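You operate a simulated robot arm through the tools that you are given. There is no shell and no other tool.

You are at the controls of a simulated two-armed robot. One attempt, no reset.

Task
Flip the rocker to Closed, rack the purple-band cup, turn the knob to 20 ml.
Fine: centre the slider before the cup comes out; spill nothing.

It is judged by the outcome, as a careful person would: the job done as asked, and still so three seconds after it is handed in. It fails if anything else is knocked over, pushed out of place, dropped, spilled or broken.

Robot
Two 7-joint arms with fingered hands on one trunk that stands fixed in place. Base frame: the origin is at the foot of the trunk, x ahead of it, y to its left, z up; the work surface is at about z = 800. Units: mm, rad, N and s.
The left shoulder is at [61, 173, 1116], the right one opposite. With the tool pointing down near the work surface each hand reaches from about 380 to 800 mm from the base axis, measured 20 degrees to its own side. Payload 3.5 kg a hand.
The TCP of each hand is the grasp point between the finger pads, 25 mm short of the fingertips. In the tool frame z runs along the fingers and y along their closing line. The gripper opens to 88 mm. The gripper's body begins 29 mm behind the TCP. The gripper is a hand of 3 fingers: y runs from the thumb to the fingers, the wrist lies at [-13, -97, -162] in the tool frame, and closing takes about 1.5 s.
Orientation is that of the tool frame in the base frame, as a unit quaternion [x, y, z, w]. With the fingers straight down and the wrist toward the robot, the tool's x, y and z point along [0, 1, 0], [1, 0, 0] and [0, 0, -1] of the base frame.

Tools
- The arms move only by the tool drive_tool. It takes "left_motion", "right_motion" or both (then of equal length, played together; a hand with none holds still); each is a list of rows, each an object of numbers (a shift or turn left out is 0, a gripper value left out holds the last): "x", "y", "z": the shift along the base's x, y, z in mm; "rx", "ry", "rz": the turn, a rotation vector about the base's x, y, z in rad. In form: [{"x": .., "y": .., "z": .., "rx": .., "ry": .., "rz": ..}, ...]. A call has 1 to 20 rows; each row shifts and turns the commanded pose from where the row before left it. "left_claw" and "right_claw" are, for a hand that has rows, the finger opening in mm, from 0 to 88, set as the call begins (left out, the last holds). Rows are played at 5 a second. More than 50 mm and 0.15 rad between two rows, or a gripper value outside its range, and nothing of the call is played. Where a pose cannot be reached the arm comes as near as it can. A force on the tool above 40 N (or 10 N above the force at the start of the call, whichever is more), or a blocked arm, ends the call early, and 0.2 s more pass. Each finger travels about 72 mm/s and halts on what it meets, pressing with about 33 N; the grip force reading is that of the motor and also rises with nothing between the fingers. The clock runs only during rows and for 0.2 s after the last one: add rows that do not move to give the fingers time. It gives the time, the measured TCP pose, the force on the tool (base axes), the opening and the grip force at its end, in the units of the frame above (readings bear some noise), with the torque about the TCP (base axes, N m) and any sound that the robot's microphone picked up.
- Cameras (640 x 400 px; columns grow to the right, rows downward): "scene" is now at [166.3, -38.7, 1347.1]; the picture's right is [-0.40, -0.91, 0.07], its down [-0.54, 0.17, -0.83] and it looks along [0.74, -0.37, -0.56] (base axes); focal length 214 px, centre (320, 200). "left" rides on the left gripper at [-58, -85, -99] in its tool frame; the picture's right is [-0.67, -0.35, 0.66], its down [0.69, -0.63, 0.37] and it looks along [0.28, 0.69, 0.66] (tool axes); focal length 261 px, centre (320, 200). "right" rides on the right gripper at [58, -85, -99] in its tool frame; the picture's right is [-0.67, 0.35, -0.66], its down [-0.69, -0.63, 0.37] and it looks along [-0.29, 0.69, 0.66] (tool axes); focal length 261 px, centre (320, 200). There is no depth. A picture from a camera that has moved, and an enlarged one, comes with that camera's place and axes in the base frame and with its lens.
- snapshot(camera): a new picture of that camera. No time passes.
- move_column(by): slides the trunk up (or, below 0, down) by that many mm; the arms and the scene camera ride with it, the base frame stays. It gives what a move gives, with no picture.
- move_fingers(index, middle, thumb_bend, thumb_turn, hand): sets how far each is bent, from 0 (flat) to 100 (curled in); at 30 the hand is open as for a grip, at 70 the pads meet at the TCP. One left out holds its place. A second passes; each finger stops where it meets its share of the squeeze, and holds until it gets a number again. A gripper value or a shape takes the hand back. It gives what a move gives, with no picture; readings hold the bend of each and the force on the fingers (four entries, about 0 where the hand has none), thumb and palm. thumb_turn goes from beside the hand (0) to across from the fingers (100), as for a grip.
- grasp_type(shape, hand): the hand has 3 fingers and takes this shape, open, in about a second: jaw (thumb against the fingers, like two jaws); tri (thumb and two fingers); tip (a fingertip pinch); poke (one finger out to press); point (the index stretched); flat (the hand flat); cup (the hand cupped); fist (a fist). The gripper value then closes the fingers along that shape, each until it touches; the sizes above hold for jaw. It gives what a move gives, with no picture.
- turn_head(pan, tilt): turns the head with the scene camera to pan (to the left, within 1.501 rad either way) and tilt (down, from -0.506 to 1.204), counted from straight ahead of the robot. It gives what a move gives.
- inspect(camera, box): a new picture of the part [left, top, right, bottom] of that camera's present view, enlarged. No time passes.
- close_job(): hands the job in; it is judged then, once.

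Places have to be worked out from the pictures, the camera data and where the tool is seen. Open the grippers and draw the arms clear of the work before you hand the job in, unless the task says otherwise.

The tools are called after "Emit:" by a JSON object that holds its "method" and its "body". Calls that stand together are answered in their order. drive_tool: Moves the arms, as the interface text tells. Its arguments: {"type":"object","properties":{"left_motion":{"type":"array","items":{"type":"object","properties":{"x":{"type":"number"},"y":{"type":"number"},"z":{"type":"number"},"rx":{"type":"number"},"ry":{"type":"number"},"rz":{"type":"number"}}}},"left_claw":{"type":"number"},"right_motion":{"type":"array","items":{"type":"object","properties":{"x":{"type":"number"},"y":{"type":"number"},"z":{"type":"number"},"rx":{"type":"number"},"ry":{"type":"number"},"rz":{"type":"number"}}}},"right_claw":{"type":"number"}},"required":[]} The other tools are called the same way: move_column (by) slides the trunk up or down; grasp_type (shape, hand) gives the hand a shape; move_fingers (index, middle, thumb_bend, thumb_turn, hand) moves the fingers one by one; turn_head (pan, tilt) turns the head that bears the scene camera; snapshot (camera) takes a picture; inspect (camera, box) takes an enlarged picture of a part of a camera's view; close_job () hands the job in.

At the start:

```text
clock: 0.0
left_ee_pos: [475.9, 32.5, 1210.1]
left_tool_rot: [0.707, 0.707, 0.0, 0.0]
left_ft_force: [-0.4, 0.5, 0.2]
left_wrist_torque: [0.01, 0.0, -0.02]
left_gripper_width: 87.9
left_gripper_force: 0.0
left_shape: jaw
left_bend: [30.0, 30.0, 30.0, 98.0]
left_finger forces: [0.1, 0.0, 0.0, 0.0, 0.1, 0.0]
right_ee_pos: [433.7, -354.7, 1282.4]
right_tool_rot: [0.707, 0.707, 0.0, 0.001]
right_ft_force: [0.2, 0.0, 0.2]
right_wrist_torque: [-0.01, 0.0, -0.04]
right_gripper_width: 87.6
right_gripper_force: 0.0
right_shape: jaw
right_bend: [30.0, 30.0, 30.0, 98.0]
right_finger forces: [0.0, 0.1, 0.0, 0.1, 0.0, 0.0]
trunk travel left (down, up): [-200.0, 255.0]
head pan, tilt: [-0.422, 0.436]
```

scene: 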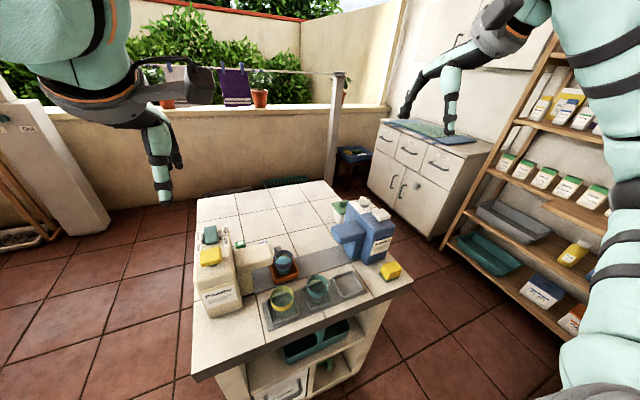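
right: 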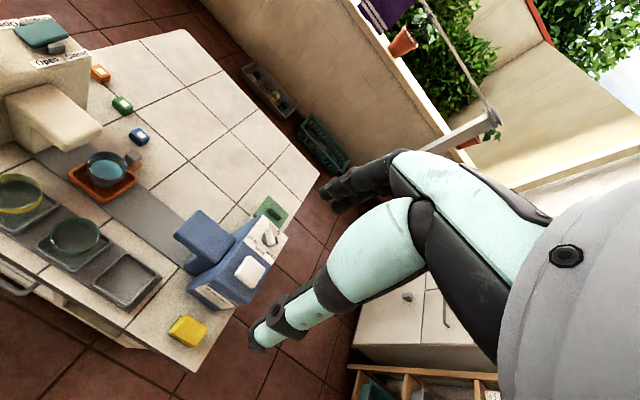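
left: 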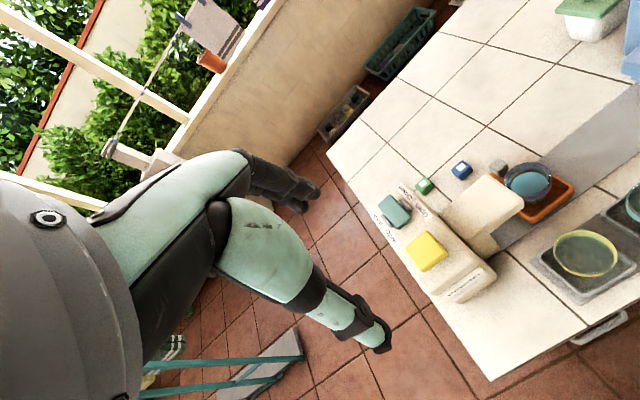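

I begin by looking closely at the table from every camera before moving anything.

Emit:
{"method": "inspect", "body": {"camera": "scene", "box": [180, 210, 310, 330]}}

Emit:
{"method": "inspect", "body": {"camera": "scene", "box": [250, 180, 420, 340]}}

Emit:
{"method": "inspect", "body": {"camera": "right", "box": [0, 0, 200, 200]}}

Emit:
{"method": "inspect", "body": {"camera": "right", "box": [140, 170, 320, 360]}}

Emit:
{"method": "inspect", "body": {"camera": "left", "box": [360, 140, 640, 320]}}

```text
3.33 times, centred on (245, 270) of scene
camera zoom: at [166.3, -38.7, 1347.1], right [-0.4, -0.91, 0.07], down [-0.54, 0.17, -0.83], along [0.74, -0.37, -0.56], focal length 715 px, centre (570, -33)
```

zoom: 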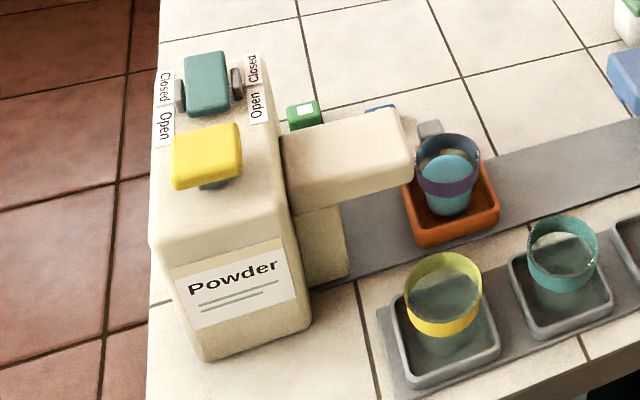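

```text
2.50 times, centred on (335, 260) of scene
camera zoom: at [166.3, -38.7, 1347.1], right [-0.4, -0.91, 0.07], down [-0.54, 0.17, -0.83], along [0.74, -0.37, -0.56], focal length 536 px, centre (282, 50)
```

zoom: 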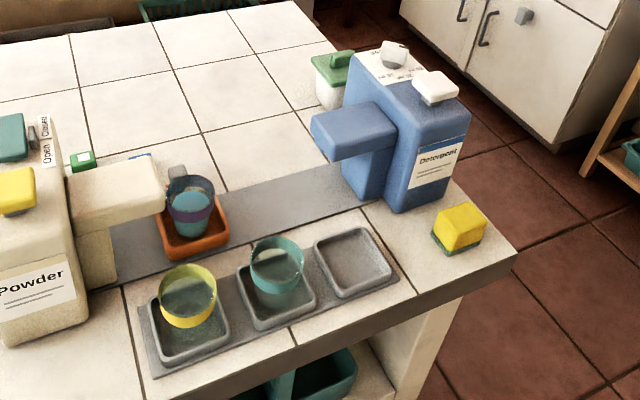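

```text
2.00 times, centred on (100, 100) of right
camera zoom: at [348.4, -295.0, 1380.5], right [0.35, -0.67, 0.66], down [-0.63, -0.69, -0.37], along [0.7, -0.28, -0.66], focal length 521 px, centre (760, 400)
```

zoom: 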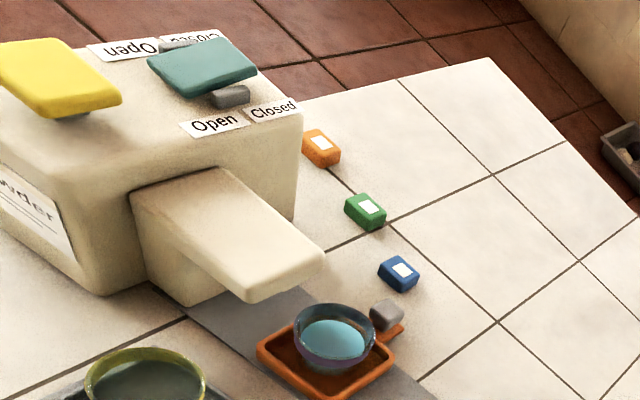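

```text
2.11 times, centred on (230, 265) of right
camera zoom: at [348.4, -295.0, 1380.5], right [0.35, -0.67, 0.66], down [-0.63, -0.69, -0.37], along [0.7, -0.28, -0.66], focal length 549 px, centre (510, 63)
```

zoom: 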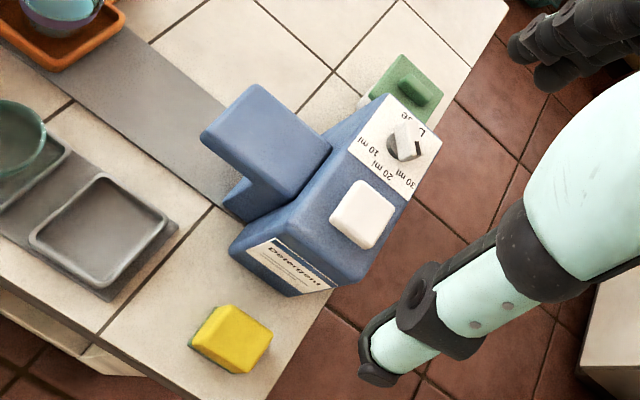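

```text
2.22 times, centred on (500, 230) of left
camera zoom: at [391.5, -25.2, 1308.1], right [-0.35, -0.67, -0.66], down [-0.63, 0.68, -0.37], along [0.69, 0.29, -0.66], focal length 579 px, centre (-80, 133)
```

zoom: 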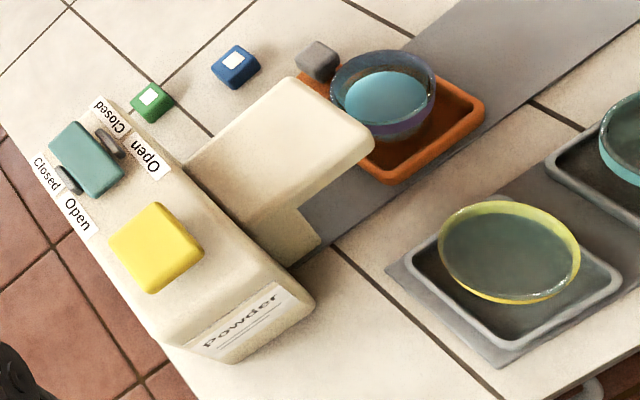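

The scene shows the cream powder unit (yellow button, teal rocker), the orange slider on a grey rail with the purple-band cup, a rack with one empty slot, and the blue detergent unit with the knob. I turn the head down toward the table for a better view.

Emit:
{"method": "turn_head", "body": {"pan": -0.25, "tilt": 0.75}}

Emit:
{"method": "snapshot", "body": {"camera": "scene"}}

```text
clock: 0.8
left_ee_pos: [476.2, 33.6, 1209.1]
left_tool_rot: [0.706, 0.708, 0.0, 0.0]
left_ft_force: [-0.2, 0.8, 0.1]
left_wrist_torque: [0.0, 0.0, 0.01]
left_gripper_width: 87.5
left_gripper_force: 0.1
left_shape: jaw
left_bend: [30.0, 30.0, 30.0, 98.0]
left_finger forces: [0.1, 0.0, 0.0, 0.0, 0.1, 0.1]
right_ee_pos: [433.3, -354.4, 1283.5]
right_tool_rot: [0.707, 0.707, 0.001, 0.001]
right_ft_force: [0.0, -0.6, -0.2]
right_wrist_torque: [0.01, 0.04, -0.02]
right_gripper_width: 87.9
right_gripper_force: 0.1
right_shape: jaw
right_bend: [30.0, 30.0, 30.0, 98.0]
right_finger forces: [0.1, 0.0, 0.1, 0.1, 0.1, 0.1]
trunk travel left (down, up): [-200.0, 255.0]
head pan, tilt: [-0.25, 0.75]
```

```text
taken
camera scene: at [157.9, -21.5, 1320.5], right [-0.24, -0.97, 0.04], down [-0.78, 0.17, -0.61], along [0.58, -0.18, -0.79], focal length 214 px, centre (320, 200)
```

scene: 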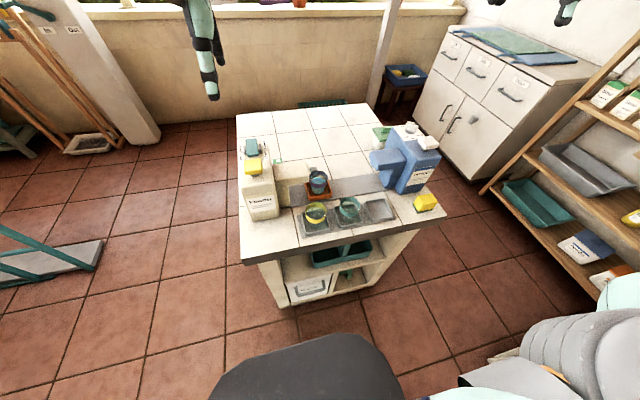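

The table is now fully in view. I zoom in on its left and right halves.

Emit:
{"method": "inspect", "body": {"camera": "scene", "box": [232, 100, 352, 250]}}

Emit:
{"method": "inspect", "body": {"camera": "scene", "box": [290, 110, 450, 240]}}

Emit:
{"method": "inspect", "body": {"camera": "scene", "box": [360, 110, 450, 220]}}

Emit:
{"method": "inspect", "body": {"camera": "left", "box": [360, 160, 520, 320]}}

```text
2.67 times, centred on (292, 175) of scene
camera zoom: at [157.9, -21.5, 1320.5], right [-0.24, -0.97, 0.04], down [-0.78, 0.17, -0.61], along [0.58, -0.18, -0.79], focal length 572 px, centre (395, 267)
```

zoom: 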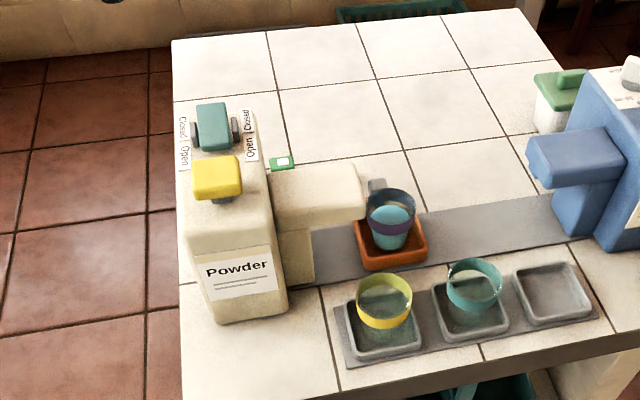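

```text
3.08 times, centred on (370, 175) of scene
camera zoom: at [157.9, -21.5, 1320.5], right [-0.24, -0.97, 0.04], down [-0.78, 0.17, -0.61], along [0.58, -0.18, -0.79], focal length 660 px, centre (166, 277)
```

zoom: 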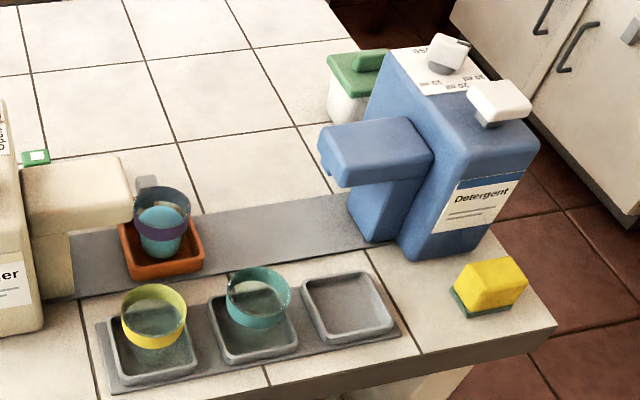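

```text
3.64 times, centred on (405, 165) of scene
camera zoom: at [157.9, -21.5, 1320.5], right [-0.24, -0.97, 0.04], down [-0.78, 0.17, -0.61], along [0.58, -0.18, -0.79], focal length 780 px, centre (11, 327)
```

zoom: 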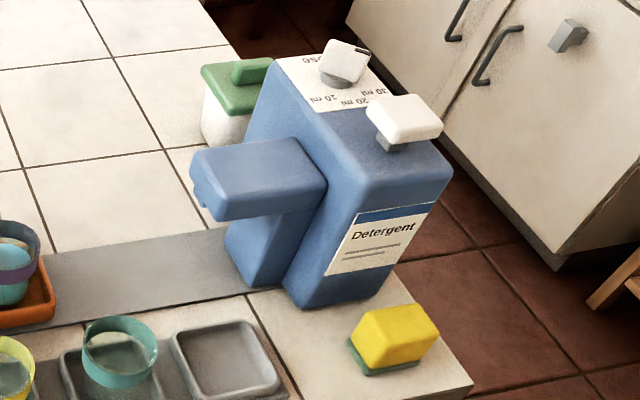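

```text
2.50 times, centred on (440, 240) of left
camera zoom: at [391.5, -25.2, 1308.1], right [-0.35, -0.67, -0.66], down [-0.63, 0.68, -0.37], along [0.69, 0.29, -0.66], focal length 652 px, centre (20, 100)
```

zoom: 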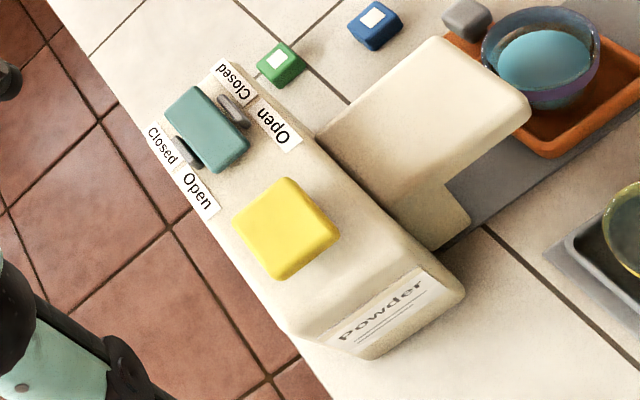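

From triangulation: cup rim is about (567,-139,868), rocker about (608,24,975), knob about (630,-437,950), empty slot about (466,-302,805). I bring both wrist cameras nearer to the rocker and the knob while keeping the fingers well above everything.

Emit:
{"method": "drive_tool", "body": {"left_motion": [{"x": 4, "y": -5, "z": -25}, {"x": 4, "y": -5, "z": -25}, {"x": 4, "y": -5, "z": -25}, {"x": 4, "y": -5, "z": -25}, {"x": 4, "y": -4, "z": -25}, {"x": 4, "y": -4, "z": -24}, {}, {}], "right_motion": [{"x": 9, "y": -7, "z": -29}, {"x": 9, "y": -7, "z": -29}, {"x": 9, "y": -7, "z": -29}, {"x": 9, "y": -7, "z": -29}, {"x": 9, "y": -7, "z": -29}, {"x": 9, "y": -6, "z": -29}, {"x": 10, "y": -6, "z": -29}, {"x": 10, "y": -6, "z": -30}]}}

Emit:
{"method": "snapshot", "body": {"camera": "left"}}

Emit:
{"method": "snapshot", "body": {"camera": "right"}}

```text
clock: 2.6
left_ee_pos: [501.5, 4.6, 1057.7]
left_tool_rot: [0.707, 0.708, 0.0, -0.001]
left_ft_force: [0.1, 0.1, 0.3]
left_wrist_torque: [-0.03, 0.01, 0.0]
left_gripper_width: 87.8
left_gripper_force: 0.0
left_shape: jaw
left_bend: [30.0, 30.0, 30.0, 98.0]
left_finger forces: [0.0, 0.0, 0.1, 0.1, 0.1, 0.0]
right_ee_pos: [506.9, -407.4, 1047.6]
right_tool_rot: [0.707, 0.708, 0.0, 0.001]
right_ft_force: [0.2, -0.1, -0.4]
right_wrist_torque: [0.0, 0.02, -0.02]
right_gripper_width: 87.9
right_gripper_force: 0.0
right_shape: jaw
right_bend: [30.0, 30.0, 30.0, 98.0]
right_finger forces: [0.0, 0.0, 0.0, 0.0, 0.0, 0.0]
trunk travel left (down, up): [-200.0, 255.0]
head pan, tilt: [-0.25, 0.75]
```

```text
taken
camera left: at [417.6, -53.8, 1156.9], right [-0.35, -0.67, -0.66], down [-0.63, 0.68, -0.37], along [0.69, 0.29, -0.66], focal length 261 px, centre (320, 200)
```

left: 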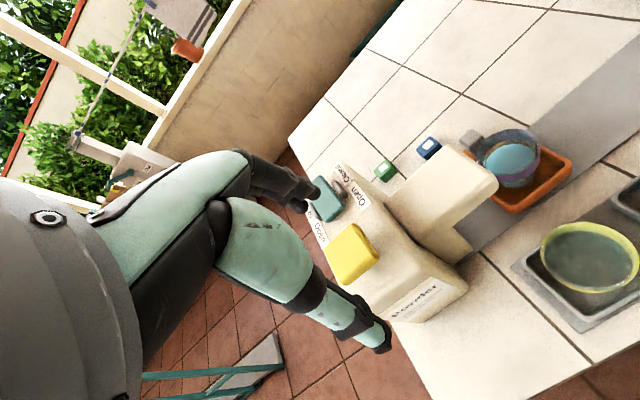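

```text
taken
camera right: at [421.4, -348.1, 1146.0], right [0.35, -0.67, 0.66], down [-0.63, -0.69, -0.37], along [0.7, -0.28, -0.66], focal length 261 px, centre (320, 200)
```

right: 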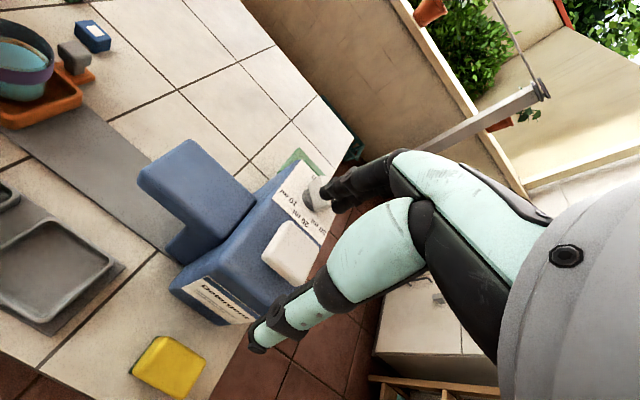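

The fingers partly hide both targets. I zoom in on what is visible before choosing a better viewpoint.

Emit:
{"method": "inspect", "body": {"camera": "right", "box": [230, 130, 360, 300]}}

Emit:
{"method": "inspect", "body": {"camera": "left", "box": [290, 130, 470, 300]}}

Emit:
{"method": "inspect", "body": {"camera": "left", "box": [400, 80, 640, 320]}}

Emit:
{"method": "inspect", "body": {"camera": "right", "box": [0, 0, 200, 220]}}

```text
2.35 times, centred on (295, 215) of right
camera zoom: at [421.4, -348.1, 1146.0], right [0.35, -0.67, 0.66], down [-0.63, -0.69, -0.37], along [0.7, -0.28, -0.66], focal length 613 px, centre (379, 165)
```

zoom: 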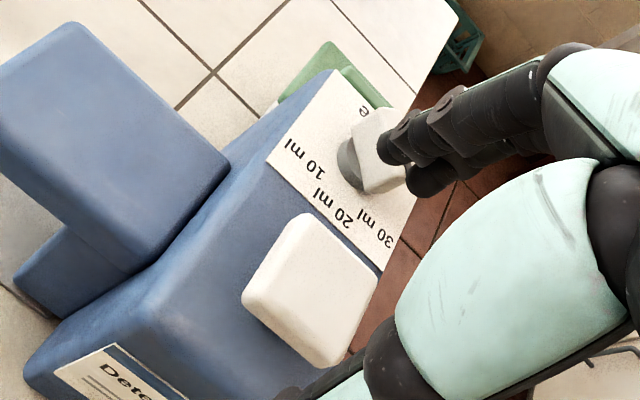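

```text
2.35 times, centred on (380, 215) of left
camera zoom: at [417.6, -53.8, 1156.9], right [-0.35, -0.67, -0.66], down [-0.63, 0.68, -0.37], along [0.69, 0.29, -0.66], focal length 613 px, centre (179, 165)
```

zoom: 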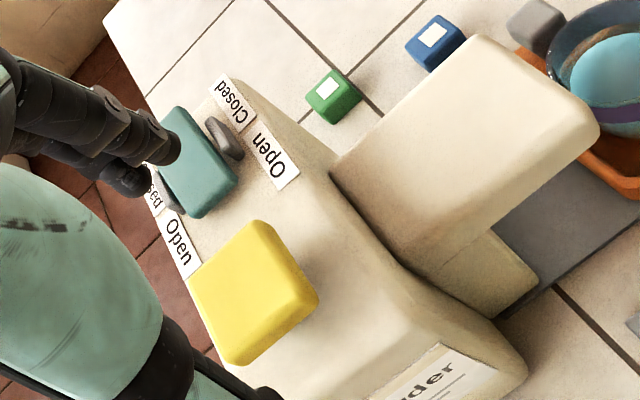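

```text
1.67 times, centred on (520, 200) of left
camera zoom: at [417.6, -53.8, 1156.9], right [-0.35, -0.67, -0.66], down [-0.63, 0.68, -0.37], along [0.69, 0.29, -0.66], focal length 434 px, centre (-13, 200)
```

zoom: 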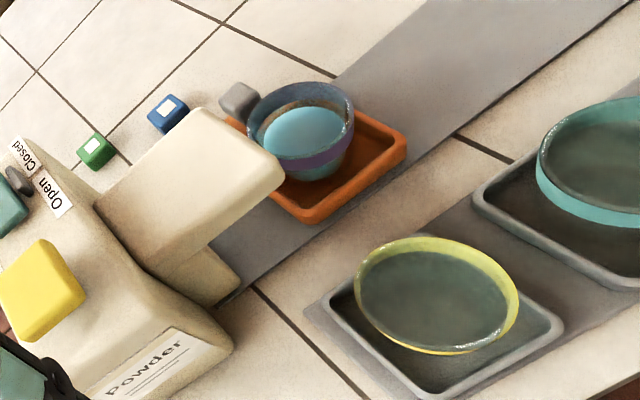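

```text
1.82 times, centred on (100, 110) of right
camera zoom: at [421.4, -348.1, 1146.0], right [0.35, -0.67, 0.66], down [-0.63, -0.69, -0.37], along [0.7, -0.28, -0.66], focal length 474 px, centre (720, 364)
```

zoom: 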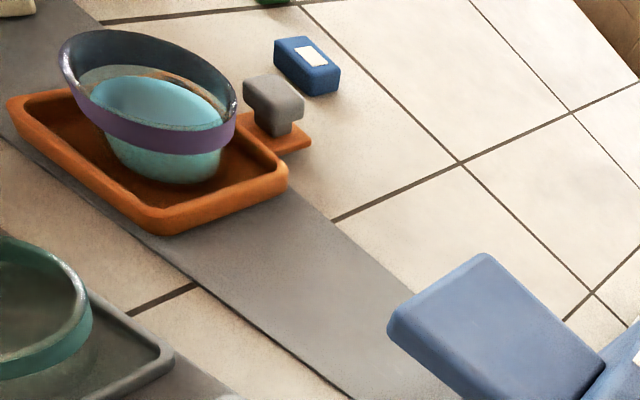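

The hands block the best views, so I shift the right hand sideways to see the knob dial. I also pitch the left hand so its camera sees the rocker from a flatter angle.

Emit:
{"method": "drive_tool", "body": {"left_motion": [{"x": -4, "y": 9, "z": 5, "ry": -0.1}, {"x": -4, "y": 9, "z": 5, "ry": -0.1}, {"x": -4, "y": 9, "z": 5, "ry": -0.1}, {"x": -4, "y": 9, "z": 5, "ry": -0.1}, {"x": -4, "y": 9, "z": 6, "ry": -0.1}, {"x": -2, "y": 10, "z": 6}, {}], "right_motion": [{"x": 4, "y": -10, "z": 9}, {"x": 4, "y": -10, "z": 9}, {"x": 4, "y": -10, "z": 9}, {"x": 4, "y": -10, "z": 9}, {"x": 4, "y": -10, "z": 9}, {"x": 3, "y": -13, "z": 7}, {}]}}

Emit:
{"method": "snapshot", "body": {"camera": "left"}}

Emit:
{"method": "snapshot", "body": {"camera": "right"}}

```text
clock: 4.2
left_ee_pos: [481.2, 59.5, 1090.3]
left_tool_rot: [0.685, 0.686, 0.175, 0.175]
left_ft_force: [0.1, 0.1, 0.5]
left_wrist_torque: [0.0, -0.02, -0.02]
left_gripper_width: 87.6
left_gripper_force: 0.0
left_shape: jaw
left_bend: [30.0, 30.0, 30.0, 98.0]
left_finger forces: [0.0, 0.0, 0.0, 0.1, 0.0, 0.0]
right_ee_pos: [530.4, -467.5, 1099.7]
right_tool_rot: [0.705, 0.709, 0.001, 0.001]
right_ft_force: [0.0, 0.8, -0.1]
right_wrist_torque: [0.01, -0.03, 0.02]
right_gripper_width: 88.0
right_gripper_force: 0.0
right_shape: jaw
right_bend: [30.0, 30.0, 30.0, 98.0]
right_finger forces: [0.0, 0.1, 0.0, 0.0, 0.0, 0.0]
trunk travel left (down, up): [-200.0, 255.0]
head pan, tilt: [-0.25, 0.75]
```

```text
taken
camera left: at [358.2, 1.7, 1137.1], right [0.01, -0.67, -0.74], down [-0.38, 0.68, -0.62], along [0.93, 0.29, -0.25], focal length 261 px, centre (320, 200)
```

left: 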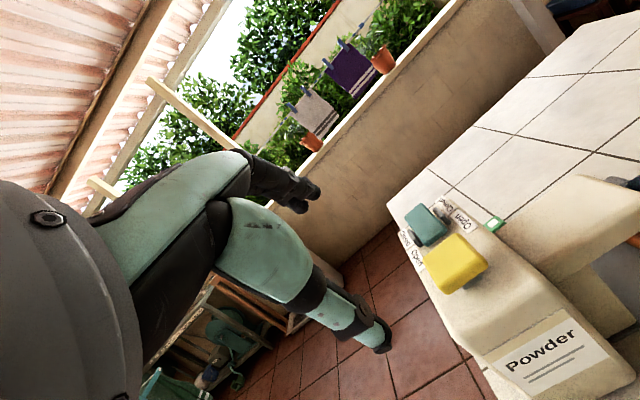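

```text
taken
camera right: at [444.5, -409.1, 1199.1], right [0.35, -0.67, 0.66], down [-0.63, -0.69, -0.37], along [0.7, -0.28, -0.66], focal length 261 px, centre (320, 200)
```

right: 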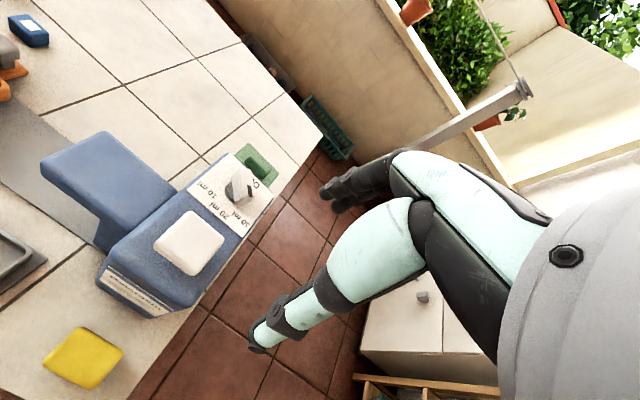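

The knob panel and the rocker are both clear of the fingers now. I zoom in on each.

Emit:
{"method": "inspect", "body": {"camera": "left", "box": [380, 180, 520, 310]}}

Emit:
{"method": "inspect", "body": {"camera": "right", "box": [180, 130, 290, 250]}}

Emit:
{"method": "inspect", "body": {"camera": "left", "box": [390, 180, 480, 270]}}

Emit:
{"method": "inspect", "body": {"camera": "scene", "box": [235, 130, 285, 180]}}

```text
3.08 times, centred on (450, 245) of left
camera zoom: at [358.2, 1.7, 1137.1], right [0.01, -0.67, -0.74], down [-0.38, 0.68, -0.62], along [0.93, 0.29, -0.25], focal length 802 px, centre (-80, 62)
```

zoom: 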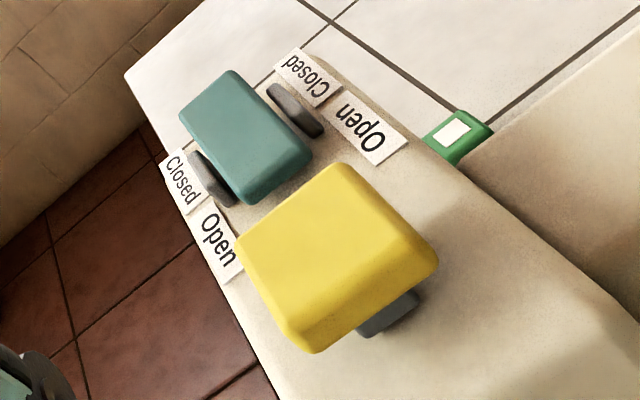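

```text
3.33 times, centred on (235, 190) of right
camera zoom: at [444.5, -409.1, 1199.1], right [0.35, -0.67, 0.66], down [-0.63, -0.69, -0.37], along [0.7, -0.28, -0.66], focal length 869 px, centre (603, 233)
```

zoom: 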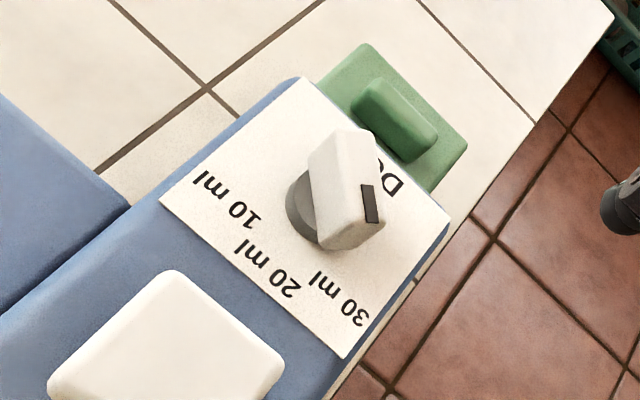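

```text
4.44 times, centred on (435, 225) of left
camera zoom: at [358.2, 1.7, 1137.1], right [0.01, -0.67, -0.74], down [-0.38, 0.68, -0.62], along [0.93, 0.29, -0.25], focal length 1158 px, centre (-191, 89)
```

zoom: 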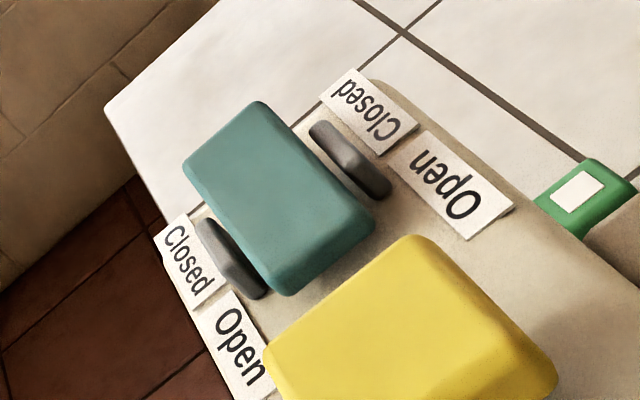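

```text
8.00 times, centred on (260, 155) of scene
camera zoom: at [158.0, -21.6, 1320.4], right [-0.24, -0.97, 0.04], down [-0.78, 0.17, -0.61], along [0.58, -0.18, -0.79], focal length 1716 px, centre (800, 560)
```

zoom: 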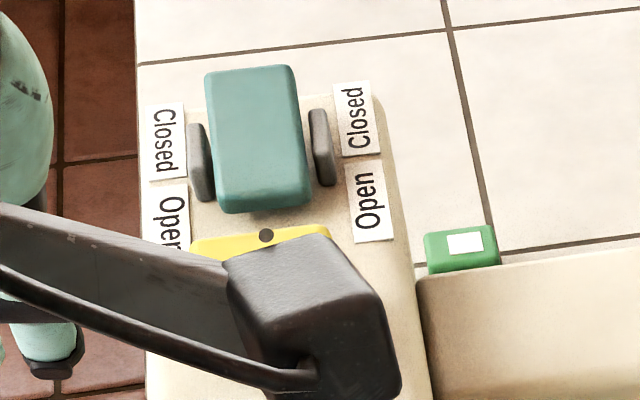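

The rocker's far (Closed) end stands up and its near (Open) end is down, so pressing the far end should close it. I zoom in more on the knob's pointer and the dial.

Emit:
{"method": "inspect", "body": {"camera": "right", "box": [195, 145, 275, 215]}}

Emit:
{"method": "inspect", "body": {"camera": "scene", "box": [385, 110, 450, 160]}}

Emit:
{"method": "inspect", "body": {"camera": "scene", "box": [270, 150, 400, 240]}}

```text
5.71 times, centred on (235, 180) of right
camera zoom: at [444.5, -409.1, 1199.1], right [0.35, -0.67, 0.66], down [-0.63, -0.69, -0.37], along [0.7, -0.28, -0.66], focal length 1489 px, centre (806, 314)
```

zoom: 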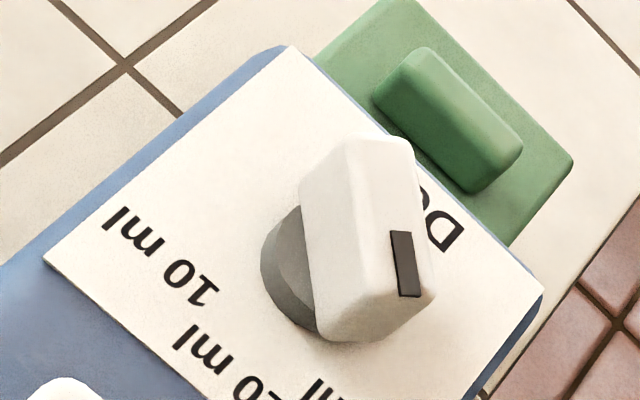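

```text
8.00 times, centred on (418, 135) of scene
camera zoom: at [158.0, -21.6, 1320.4], right [-0.24, -0.97, 0.04], down [-0.78, 0.17, -0.61], along [0.58, -0.18, -0.79], focal length 1716 px, centre (-460, 720)
```

zoom: 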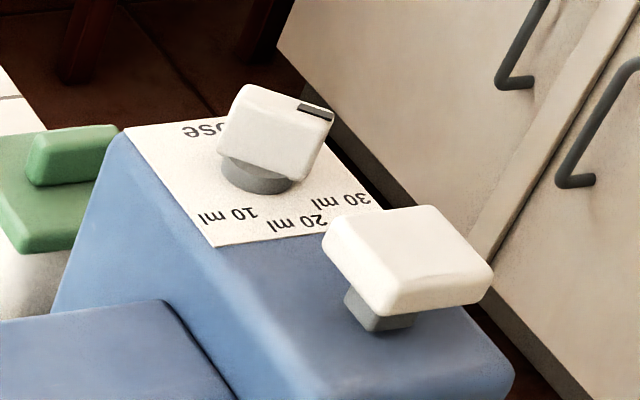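

```text
4.44 times, centred on (335, 195) of scene
camera zoom: at [158.0, -21.6, 1320.4], right [-0.24, -0.97, 0.04], down [-0.78, 0.17, -0.61], along [0.58, -0.18, -0.79], focal length 953 px, centre (253, 222)
```

zoom: 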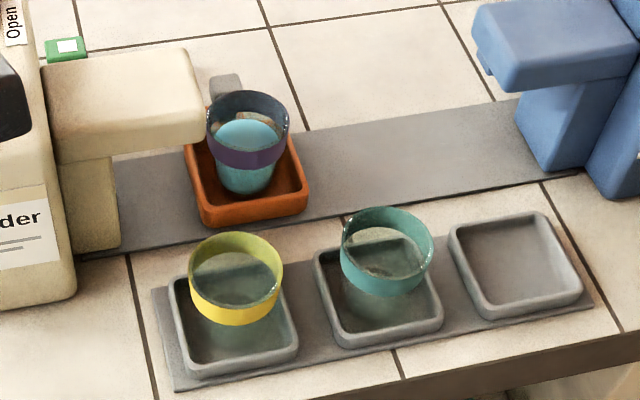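

Triangulated so far: the panel labels are 10 ml at (593,-399), 20 ml at (584,-421) and 30 ml at (593,-444). That puts the knob axis near (616,-421.5), with the pointer now on 30 ml. The rocker spans about x 588 to 643 at y≈25, with its far end up at z≈972. I bring the closed left fingers above its far end.

Emit:
{"method": "drive_tool", "body": {"left_motion": [{"x": 19, "y": -4, "z": -3, "ry": 0.1}, {"x": 19, "y": -4, "z": -3, "ry": 0.1}, {"x": 19, "y": -4, "z": -4, "ry": 0.1}, {"x": 19, "y": -4, "z": -4, "ry": 0.1}, {"x": 19, "y": -4, "z": -4, "ry": 0.1}, {"x": 19, "y": -4, "z": -4}, {"x": 19, "y": -5, "z": -4}, {"x": 20, "y": -5, "z": -4}, {}, {}], "left_claw": 0}}

Emit:
{"method": "snapshot", "body": {"camera": "left"}}

Emit:
{"method": "snapshot", "body": {"camera": "scene"}}

```text
clock: 6.4
left_ee_pos: [634.7, 26.7, 1061.6]
left_tool_rot: [0.706, 0.708, 0.0, 0.0]
left_ft_force: [0.0, 0.0, 0.1]
left_wrist_torque: [-0.01, -0.02, -0.02]
left_gripper_width: 0.1
left_gripper_force: 33.5
left_shape: jaw
left_bend: [70.0, 70.0, 73.0, 100.0]
left_finger forces: [0.0, 0.1, 0.1, 0.0, 0.0, 0.0]
right_ee_pos: [530.0, -467.9, 1100.6]
right_tool_rot: [0.706, 0.708, 0.0, 0.001]
right_ft_force: [0.6, 0.6, -0.2]
right_wrist_torque: [0.02, -0.03, 0.01]
right_gripper_width: 87.8
right_gripper_force: 0.0
right_shape: jaw
right_bend: [30.0, 30.0, 30.0, 98.0]
right_finger forces: [0.0, 0.0, 0.1, 0.1, 0.0, 0.1]
trunk travel left (down, up): [-200.0, 255.0]
head pan, tilt: [-0.25, 0.75]
```

```text
taken
camera left: at [548.8, -31.7, 1160.8], right [-0.35, -0.67, -0.66], down [-0.63, 0.68, -0.37], along [0.69, 0.29, -0.66], focal length 261 px, centre (320, 200)
```

left: 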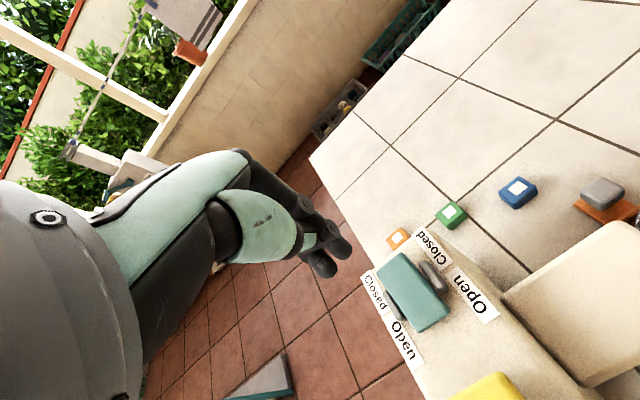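

```text
taken
camera scene: at [158.0, -21.5, 1320.4], right [-0.24, -0.97, 0.04], down [-0.78, 0.17, -0.61], along [0.58, -0.18, -0.79], focal length 214 px, centre (320, 200)
```

scene: 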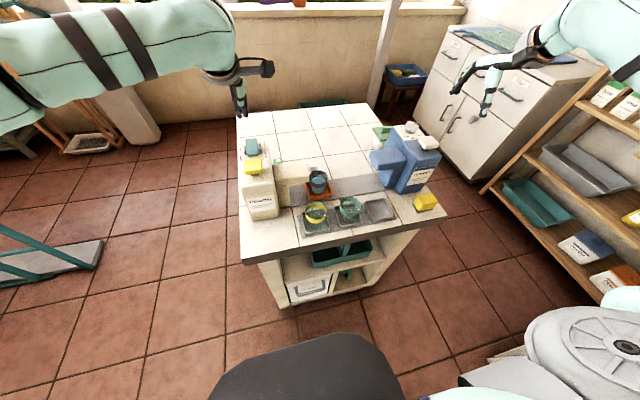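

I zoom on this overhead view of the rocker to refine its position against the fingertips.

Emit:
{"method": "inspect", "body": {"camera": "left", "box": [280, 200, 520, 350]}}

Emit:
{"method": "inspect", "body": {"camera": "left", "box": [360, 230, 460, 340]}}

Emit:
{"method": "inspect", "body": {"camera": "scene", "box": [200, 50, 290, 180]}}

```text
2.67 times, centred on (400, 275) of left
camera zoom: at [548.8, -31.7, 1160.8], right [-0.35, -0.67, -0.66], down [-0.63, 0.68, -0.37], along [0.69, 0.29, -0.66], focal length 695 px, centre (107, 0)
```

zoom: 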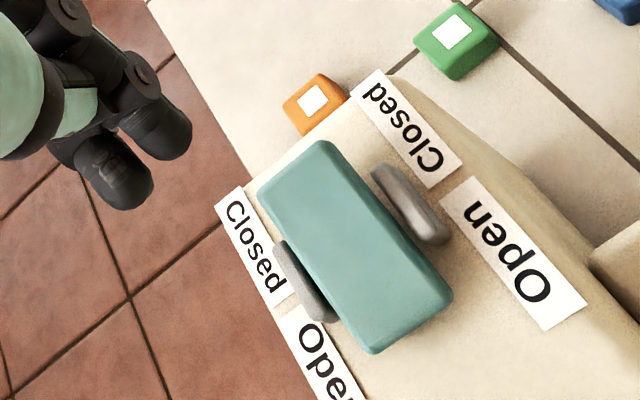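

```text
3.64 times, centred on (410, 285) of left
camera zoom: at [548.8, -31.7, 1160.8], right [-0.35, -0.67, -0.66], down [-0.63, 0.68, -0.37], along [0.69, 0.29, -0.66], focal length 948 px, centre (-7, -109)
```

zoom: 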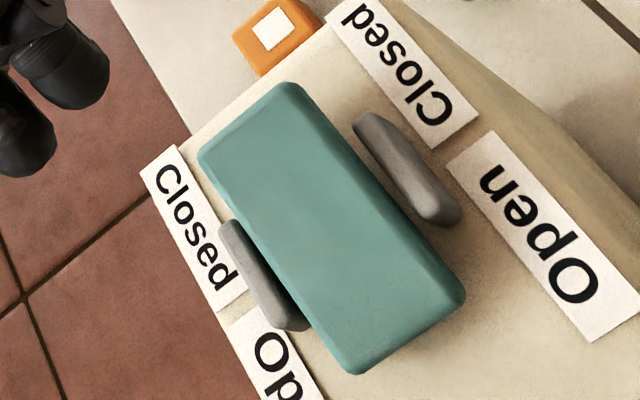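

```text
3.08 times, centred on (245, 115) of scene
camera zoom: at [158.0, -21.5, 1320.4], right [-0.24, -0.97, 0.04], down [-0.78, 0.17, -0.61], along [0.58, -0.18, -0.79], focal length 660 px, centre (551, 462)
```

zoom: 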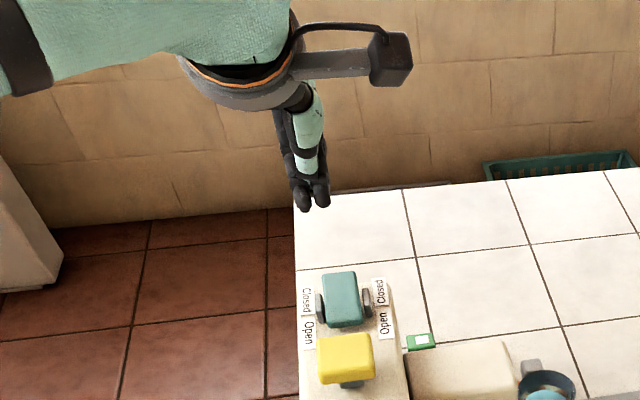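

The rocker's top face runs about x 590 to 640 at y≈24. I lower the closed left fingertips to just above its far end.

Emit:
{"method": "drive_tool", "body": {"left_motion": [{"x": 0, "y": -1, "z": -15}, {"x": 0, "y": -1, "z": -15}, {"z": -15}, {"z": -10}, {"z": -4}, {}], "left_claw": 0}}

Emit:
{"method": "inspect", "body": {"camera": "left", "box": [250, 160, 450, 320]}}

Emit:
{"method": "inspect", "body": {"camera": "scene", "box": [220, 100, 290, 180]}}

```text
clock: 7.8
left_ee_pos: [632.5, 23.8, 1001.6]
left_tool_rot: [0.706, 0.708, 0.0, 0.0]
left_ft_force: [-0.2, -0.2, 0.6]
left_wrist_torque: [0.02, 0.0, -0.01]
left_gripper_width: 0.0
left_gripper_force: 33.2
left_shape: jaw
left_bend: [70.0, 70.0, 73.0, 100.0]
left_finger forces: [0.0, 0.2, 0.0, 0.0, 0.0, 0.1]
right_ee_pos: [529.3, -468.0, 1100.7]
right_tool_rot: [0.707, 0.707, 0.001, 0.0]
right_ft_force: [0.8, -0.2, 0.7]
right_wrist_torque: [-0.02, -0.01, 0.04]
right_gripper_width: 87.5
right_gripper_force: 0.1
right_shape: jaw
right_bend: [30.0, 30.0, 30.0, 98.0]
right_finger forces: [0.0, 0.0, 0.1, 0.0, 0.0, 0.0]
trunk travel left (down, up): [-200.0, 255.0]
head pan, tilt: [-0.25, 0.75]
```

```text
2.50 times, centred on (350, 240) of left
camera zoom: at [547.7, -33.7, 1101.5], right [-0.35, -0.67, -0.66], down [-0.63, 0.68, -0.37], along [0.69, 0.29, -0.66], focal length 652 px, centre (245, 100)
```

zoom: 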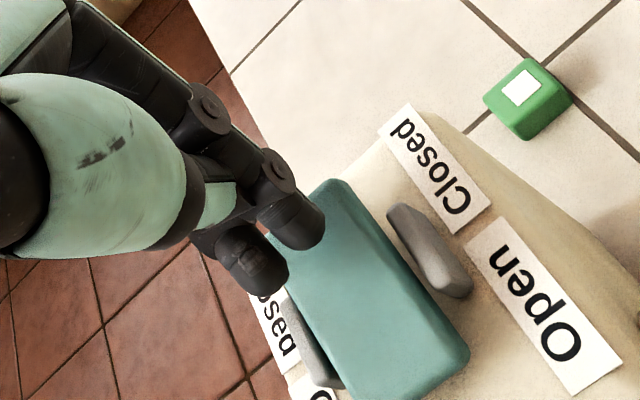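

```text
5.00 times, centred on (255, 140) of scene
camera zoom: at [157.9, -21.4, 1320.4], right [-0.24, -0.97, 0.04], down [-0.78, 0.17, -0.61], along [0.58, -0.18, -0.79], focal length 1072 px, centre (645, 500)
```

zoom: 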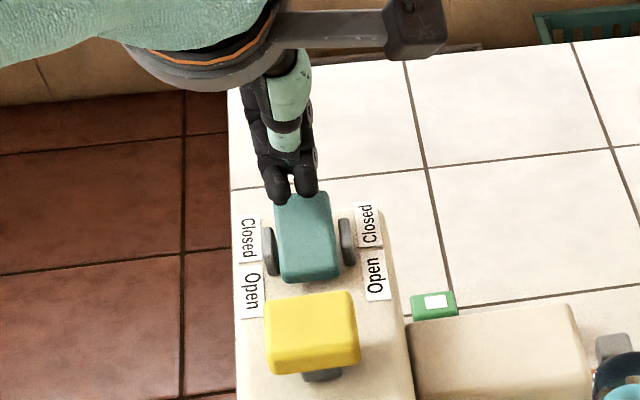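

The fingertips sit right over the far end of the rocker. I press down in small steps and watch force and sound.

Emit:
{"method": "drive_tool", "body": {"left_motion": [{"z": -2}, {"z": -2}, {"z": -2}, {"z": -2}, {"z": -2}, {}], "left_claw": 0}}

Emit:
{"method": "inspect", "body": {"camera": "left", "box": [250, 160, 450, 320]}}

Emit:
{"method": "inspect", "body": {"camera": "scene", "box": [220, 100, 290, 180]}}

```text
clock: 9.2
left_ee_pos: [632.2, 24.2, 992.9]
left_tool_rot: [0.706, 0.708, 0.0, 0.0]
left_ft_force: [0.6, 0.9, 2.3]
left_wrist_torque: [-0.04, 0.0, -0.01]
left_gripper_width: 0.0
left_gripper_force: 32.9
left_shape: jaw
left_bend: [70.0, 70.0, 73.0, 100.0]
left_finger forces: [3.9, 0.0, 0.1, 0.0, 0.1, 0.1]
right_ee_pos: [529.7, -468.6, 1100.8]
right_tool_rot: [0.706, 0.708, 0.0, 0.001]
right_ft_force: [0.8, 0.5, -0.2]
right_wrist_torque: [0.0, 0.0, 0.03]
right_gripper_width: 87.7
right_gripper_force: 0.2
right_shape: jaw
right_bend: [30.0, 30.0, 30.0, 98.0]
right_finger forces: [0.0, 0.0, 0.1, 0.0, 0.0, 0.0]
trunk travel left (down, up): [-200.0, 255.0]
head pan, tilt: [-0.25, 0.75]
```

```text
2.50 times, centred on (350, 240) of left
camera zoom: at [546.6, -34.4, 1092.7], right [-0.35, -0.67, -0.66], down [-0.63, 0.68, -0.37], along [0.69, 0.29, -0.66], focal length 652 px, centre (245, 100)
```

zoom: 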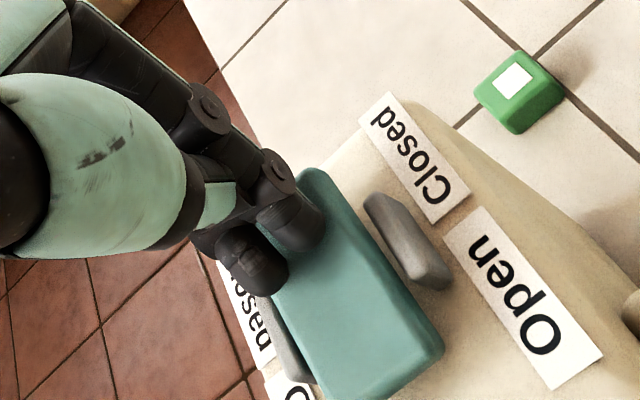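

```text
5.00 times, centred on (255, 140) of scene
camera zoom: at [157.5, -21.4, 1320.5], right [-0.24, -0.97, 0.04], down [-0.78, 0.17, -0.61], along [0.58, -0.18, -0.79], focal length 1072 px, centre (645, 500)
```

zoom: 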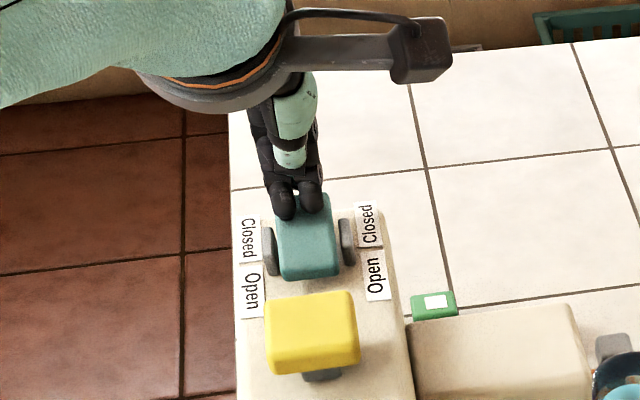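

Contact began near z 993 with only a light force. I keep pressing.

Emit:
{"method": "drive_tool", "body": {"left_motion": [{"z": -2}, {"z": -2}, {"z": -2}, {"z": -2}, {}], "left_claw": 0}}

Emit:
{"method": "inspect", "body": {"camera": "left", "box": [250, 160, 450, 320]}}

Emit:
{"method": "inspect", "body": {"camera": "scene", "box": [220, 100, 290, 180]}}

```text
clock: 10.4
left_ee_pos: [631.3, 24.9, 990.4]
left_tool_rot: [0.706, 0.708, 0.002, 0.003]
left_ft_force: [15.8, 2.0, 35.5]
left_wrist_torque: [-0.18, -0.19, 0.06]
left_gripper_width: 0.2
left_gripper_force: 32.9
left_shape: jaw
left_bend: [70.0, 70.0, 73.0, 100.0]
left_finger forces: [35.6, 6.0, 0.0, 0.0, 0.0, 0.0]
right_ee_pos: [527.8, -467.9, 1102.7]
right_tool_rot: [0.706, 0.708, 0.0, 0.002]
right_ft_force: [0.3, -1.1, 1.2]
right_wrist_torque: [0.01, 0.0, 0.04]
right_gripper_width: 87.6
right_gripper_force: 0.1
right_shape: jaw
right_bend: [30.0, 30.0, 30.0, 98.0]
right_finger forces: [0.0, 0.0, 0.0, 0.0, 0.0, 0.1]
trunk travel left (down, up): [-200.0, 255.0]
head pan, tilt: [-0.25, 0.75]
```

```text
2.50 times, centred on (350, 240) of left
camera zoom: at [545.7, -34.1, 1088.6], right [-0.34, -0.67, -0.66], down [-0.63, 0.68, -0.37], along [0.7, 0.29, -0.66], focal length 652 px, centre (245, 100)
```

zoom: 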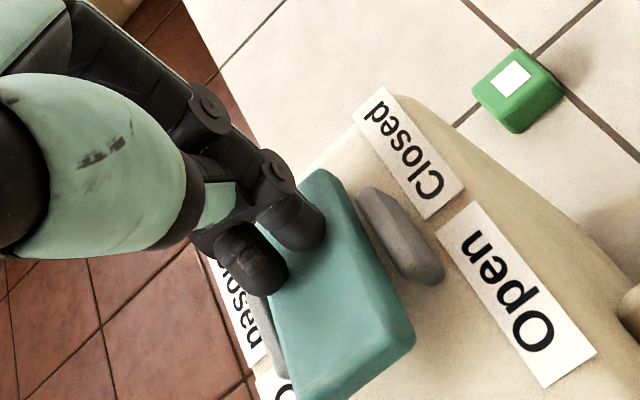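

```text
5.00 times, centred on (255, 140) of scene
camera zoom: at [155.5, -20.9, 1321.3], right [-0.24, -0.97, 0.04], down [-0.77, 0.17, -0.61], along [0.58, -0.18, -0.79], focal length 1072 px, centre (645, 500)
```

zoom: 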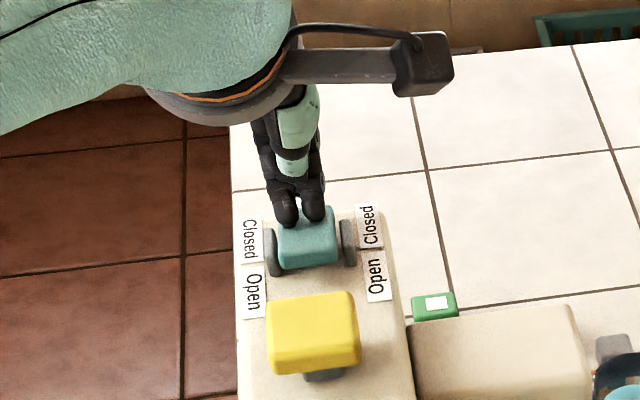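

The force rose to about 35 N and the near end of the rocker now stands up, so it has gone over. I lift off and check that it stays there.

Emit:
{"method": "drive_tool", "body": {"left_motion": [{"z": 6}, {"z": 12}, {"z": 20}, {"z": 25}, {"z": 25}, {"z": 25}, {}, {}], "left_claw": 0}}

Emit:
{"method": "inspect", "body": {"camera": "left", "box": [340, 200, 500, 340]}}

Emit:
{"method": "inspect", "body": {"camera": "scene", "box": [230, 130, 290, 180]}}

```text
clock: 12.2
left_ee_pos: [630.6, 24.2, 1098.0]
left_tool_rot: [0.706, 0.708, -0.001, 0.0]
left_ft_force: [0.7, -0.2, -0.3]
left_wrist_torque: [0.0, -0.02, 0.03]
left_gripper_width: 0.0
left_gripper_force: 33.0
left_shape: jaw
left_bend: [70.0, 70.0, 73.0, 100.0]
left_finger forces: [0.1, 0.0, 0.1, 0.0, 0.1, 0.0]
right_ee_pos: [529.1, -468.9, 1100.0]
right_tool_rot: [0.706, 0.708, 0.001, 0.001]
right_ft_force: [0.1, -0.3, -0.5]
right_wrist_torque: [0.01, 0.01, -0.03]
right_gripper_width: 87.4
right_gripper_force: 0.0
right_shape: jaw
right_bend: [30.0, 30.0, 30.0, 98.0]
right_finger forces: [0.0, 0.0, 0.0, 0.0, 0.0, 0.1]
trunk travel left (down, up): [-200.0, 255.0]
head pan, tilt: [-0.25, 0.75]
```

```text
2.86 times, centred on (420, 270) of left
camera zoom: at [545.3, -33.8, 1197.5], right [-0.35, -0.67, -0.66], down [-0.63, 0.68, -0.37], along [0.69, 0.29, -0.66], focal length 745 px, centre (34, 0)
```

zoom: 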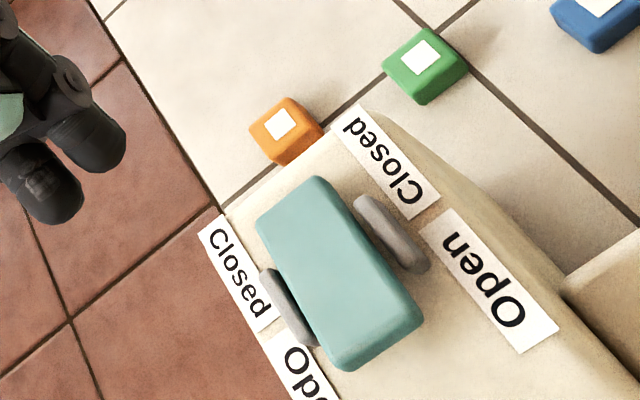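

```text
8.00 times, centred on (260, 155) of scene
camera zoom: at [157.9, -21.4, 1320.4], right [-0.24, -0.97, 0.04], down [-0.78, 0.17, -0.61], along [0.58, -0.18, -0.79], focal length 1716 px, centre (800, 560)
```

zoom: 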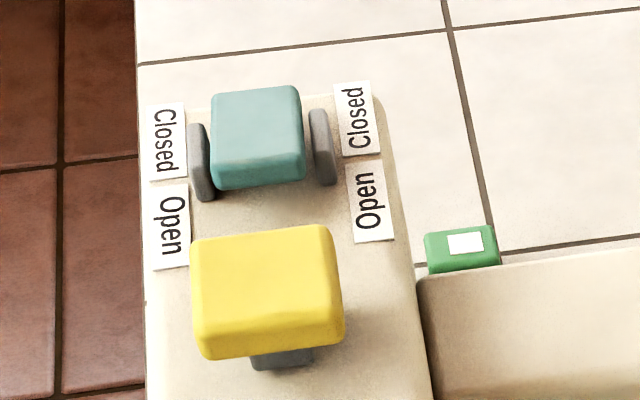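

The rocker now lies with its far end down on Closed, and it stayed there after I let go. Next is the slider, so I look closely at its handle and tray from the current cameras.

Emit:
{"method": "snapshot", "body": {"camera": "left"}}

Emit:
{"method": "inspect", "body": {"camera": "left", "box": [540, 140, 640, 240]}}

Emit:
{"method": "inspect", "body": {"camera": "scene", "box": [280, 155, 350, 205]}}

```text
taken
camera left: at [545.3, -33.8, 1197.5], right [-0.35, -0.67, -0.66], down [-0.63, 0.68, -0.37], along [0.69, 0.29, -0.66], focal length 261 px, centre (320, 200)
```

left: 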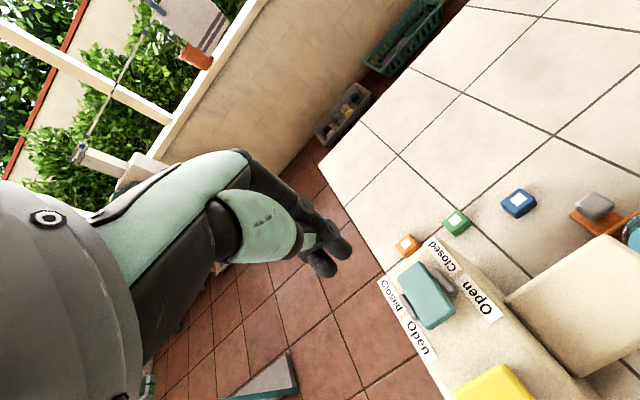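

```text
4.00 times, centred on (590, 190) of left
camera zoom: at [545.3, -33.8, 1197.5], right [-0.35, -0.67, -0.66], down [-0.63, 0.68, -0.37], along [0.69, 0.29, -0.66], focal length 1043 px, centre (-760, 240)
```

zoom: 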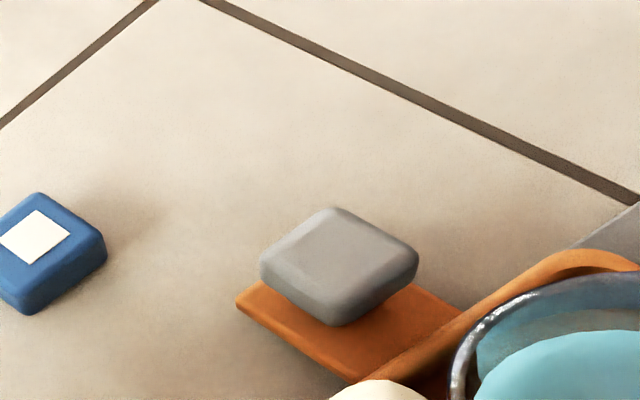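

```text
8.00 times, centred on (315, 180) of scene
camera zoom: at [157.9, -21.4, 1320.4], right [-0.24, -0.97, 0.04], down [-0.78, 0.17, -0.61], along [0.58, -0.18, -0.79], focal length 1716 px, centre (360, 360)
```

zoom: 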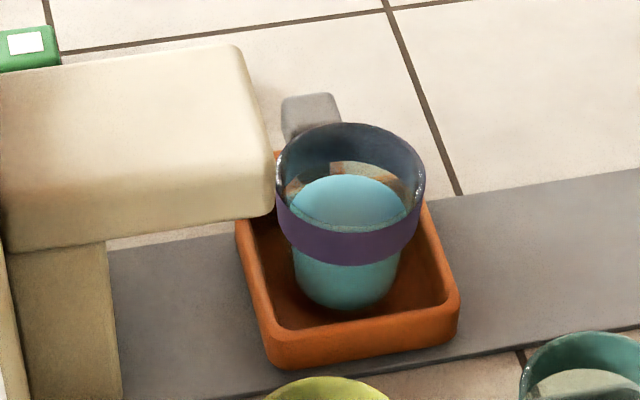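

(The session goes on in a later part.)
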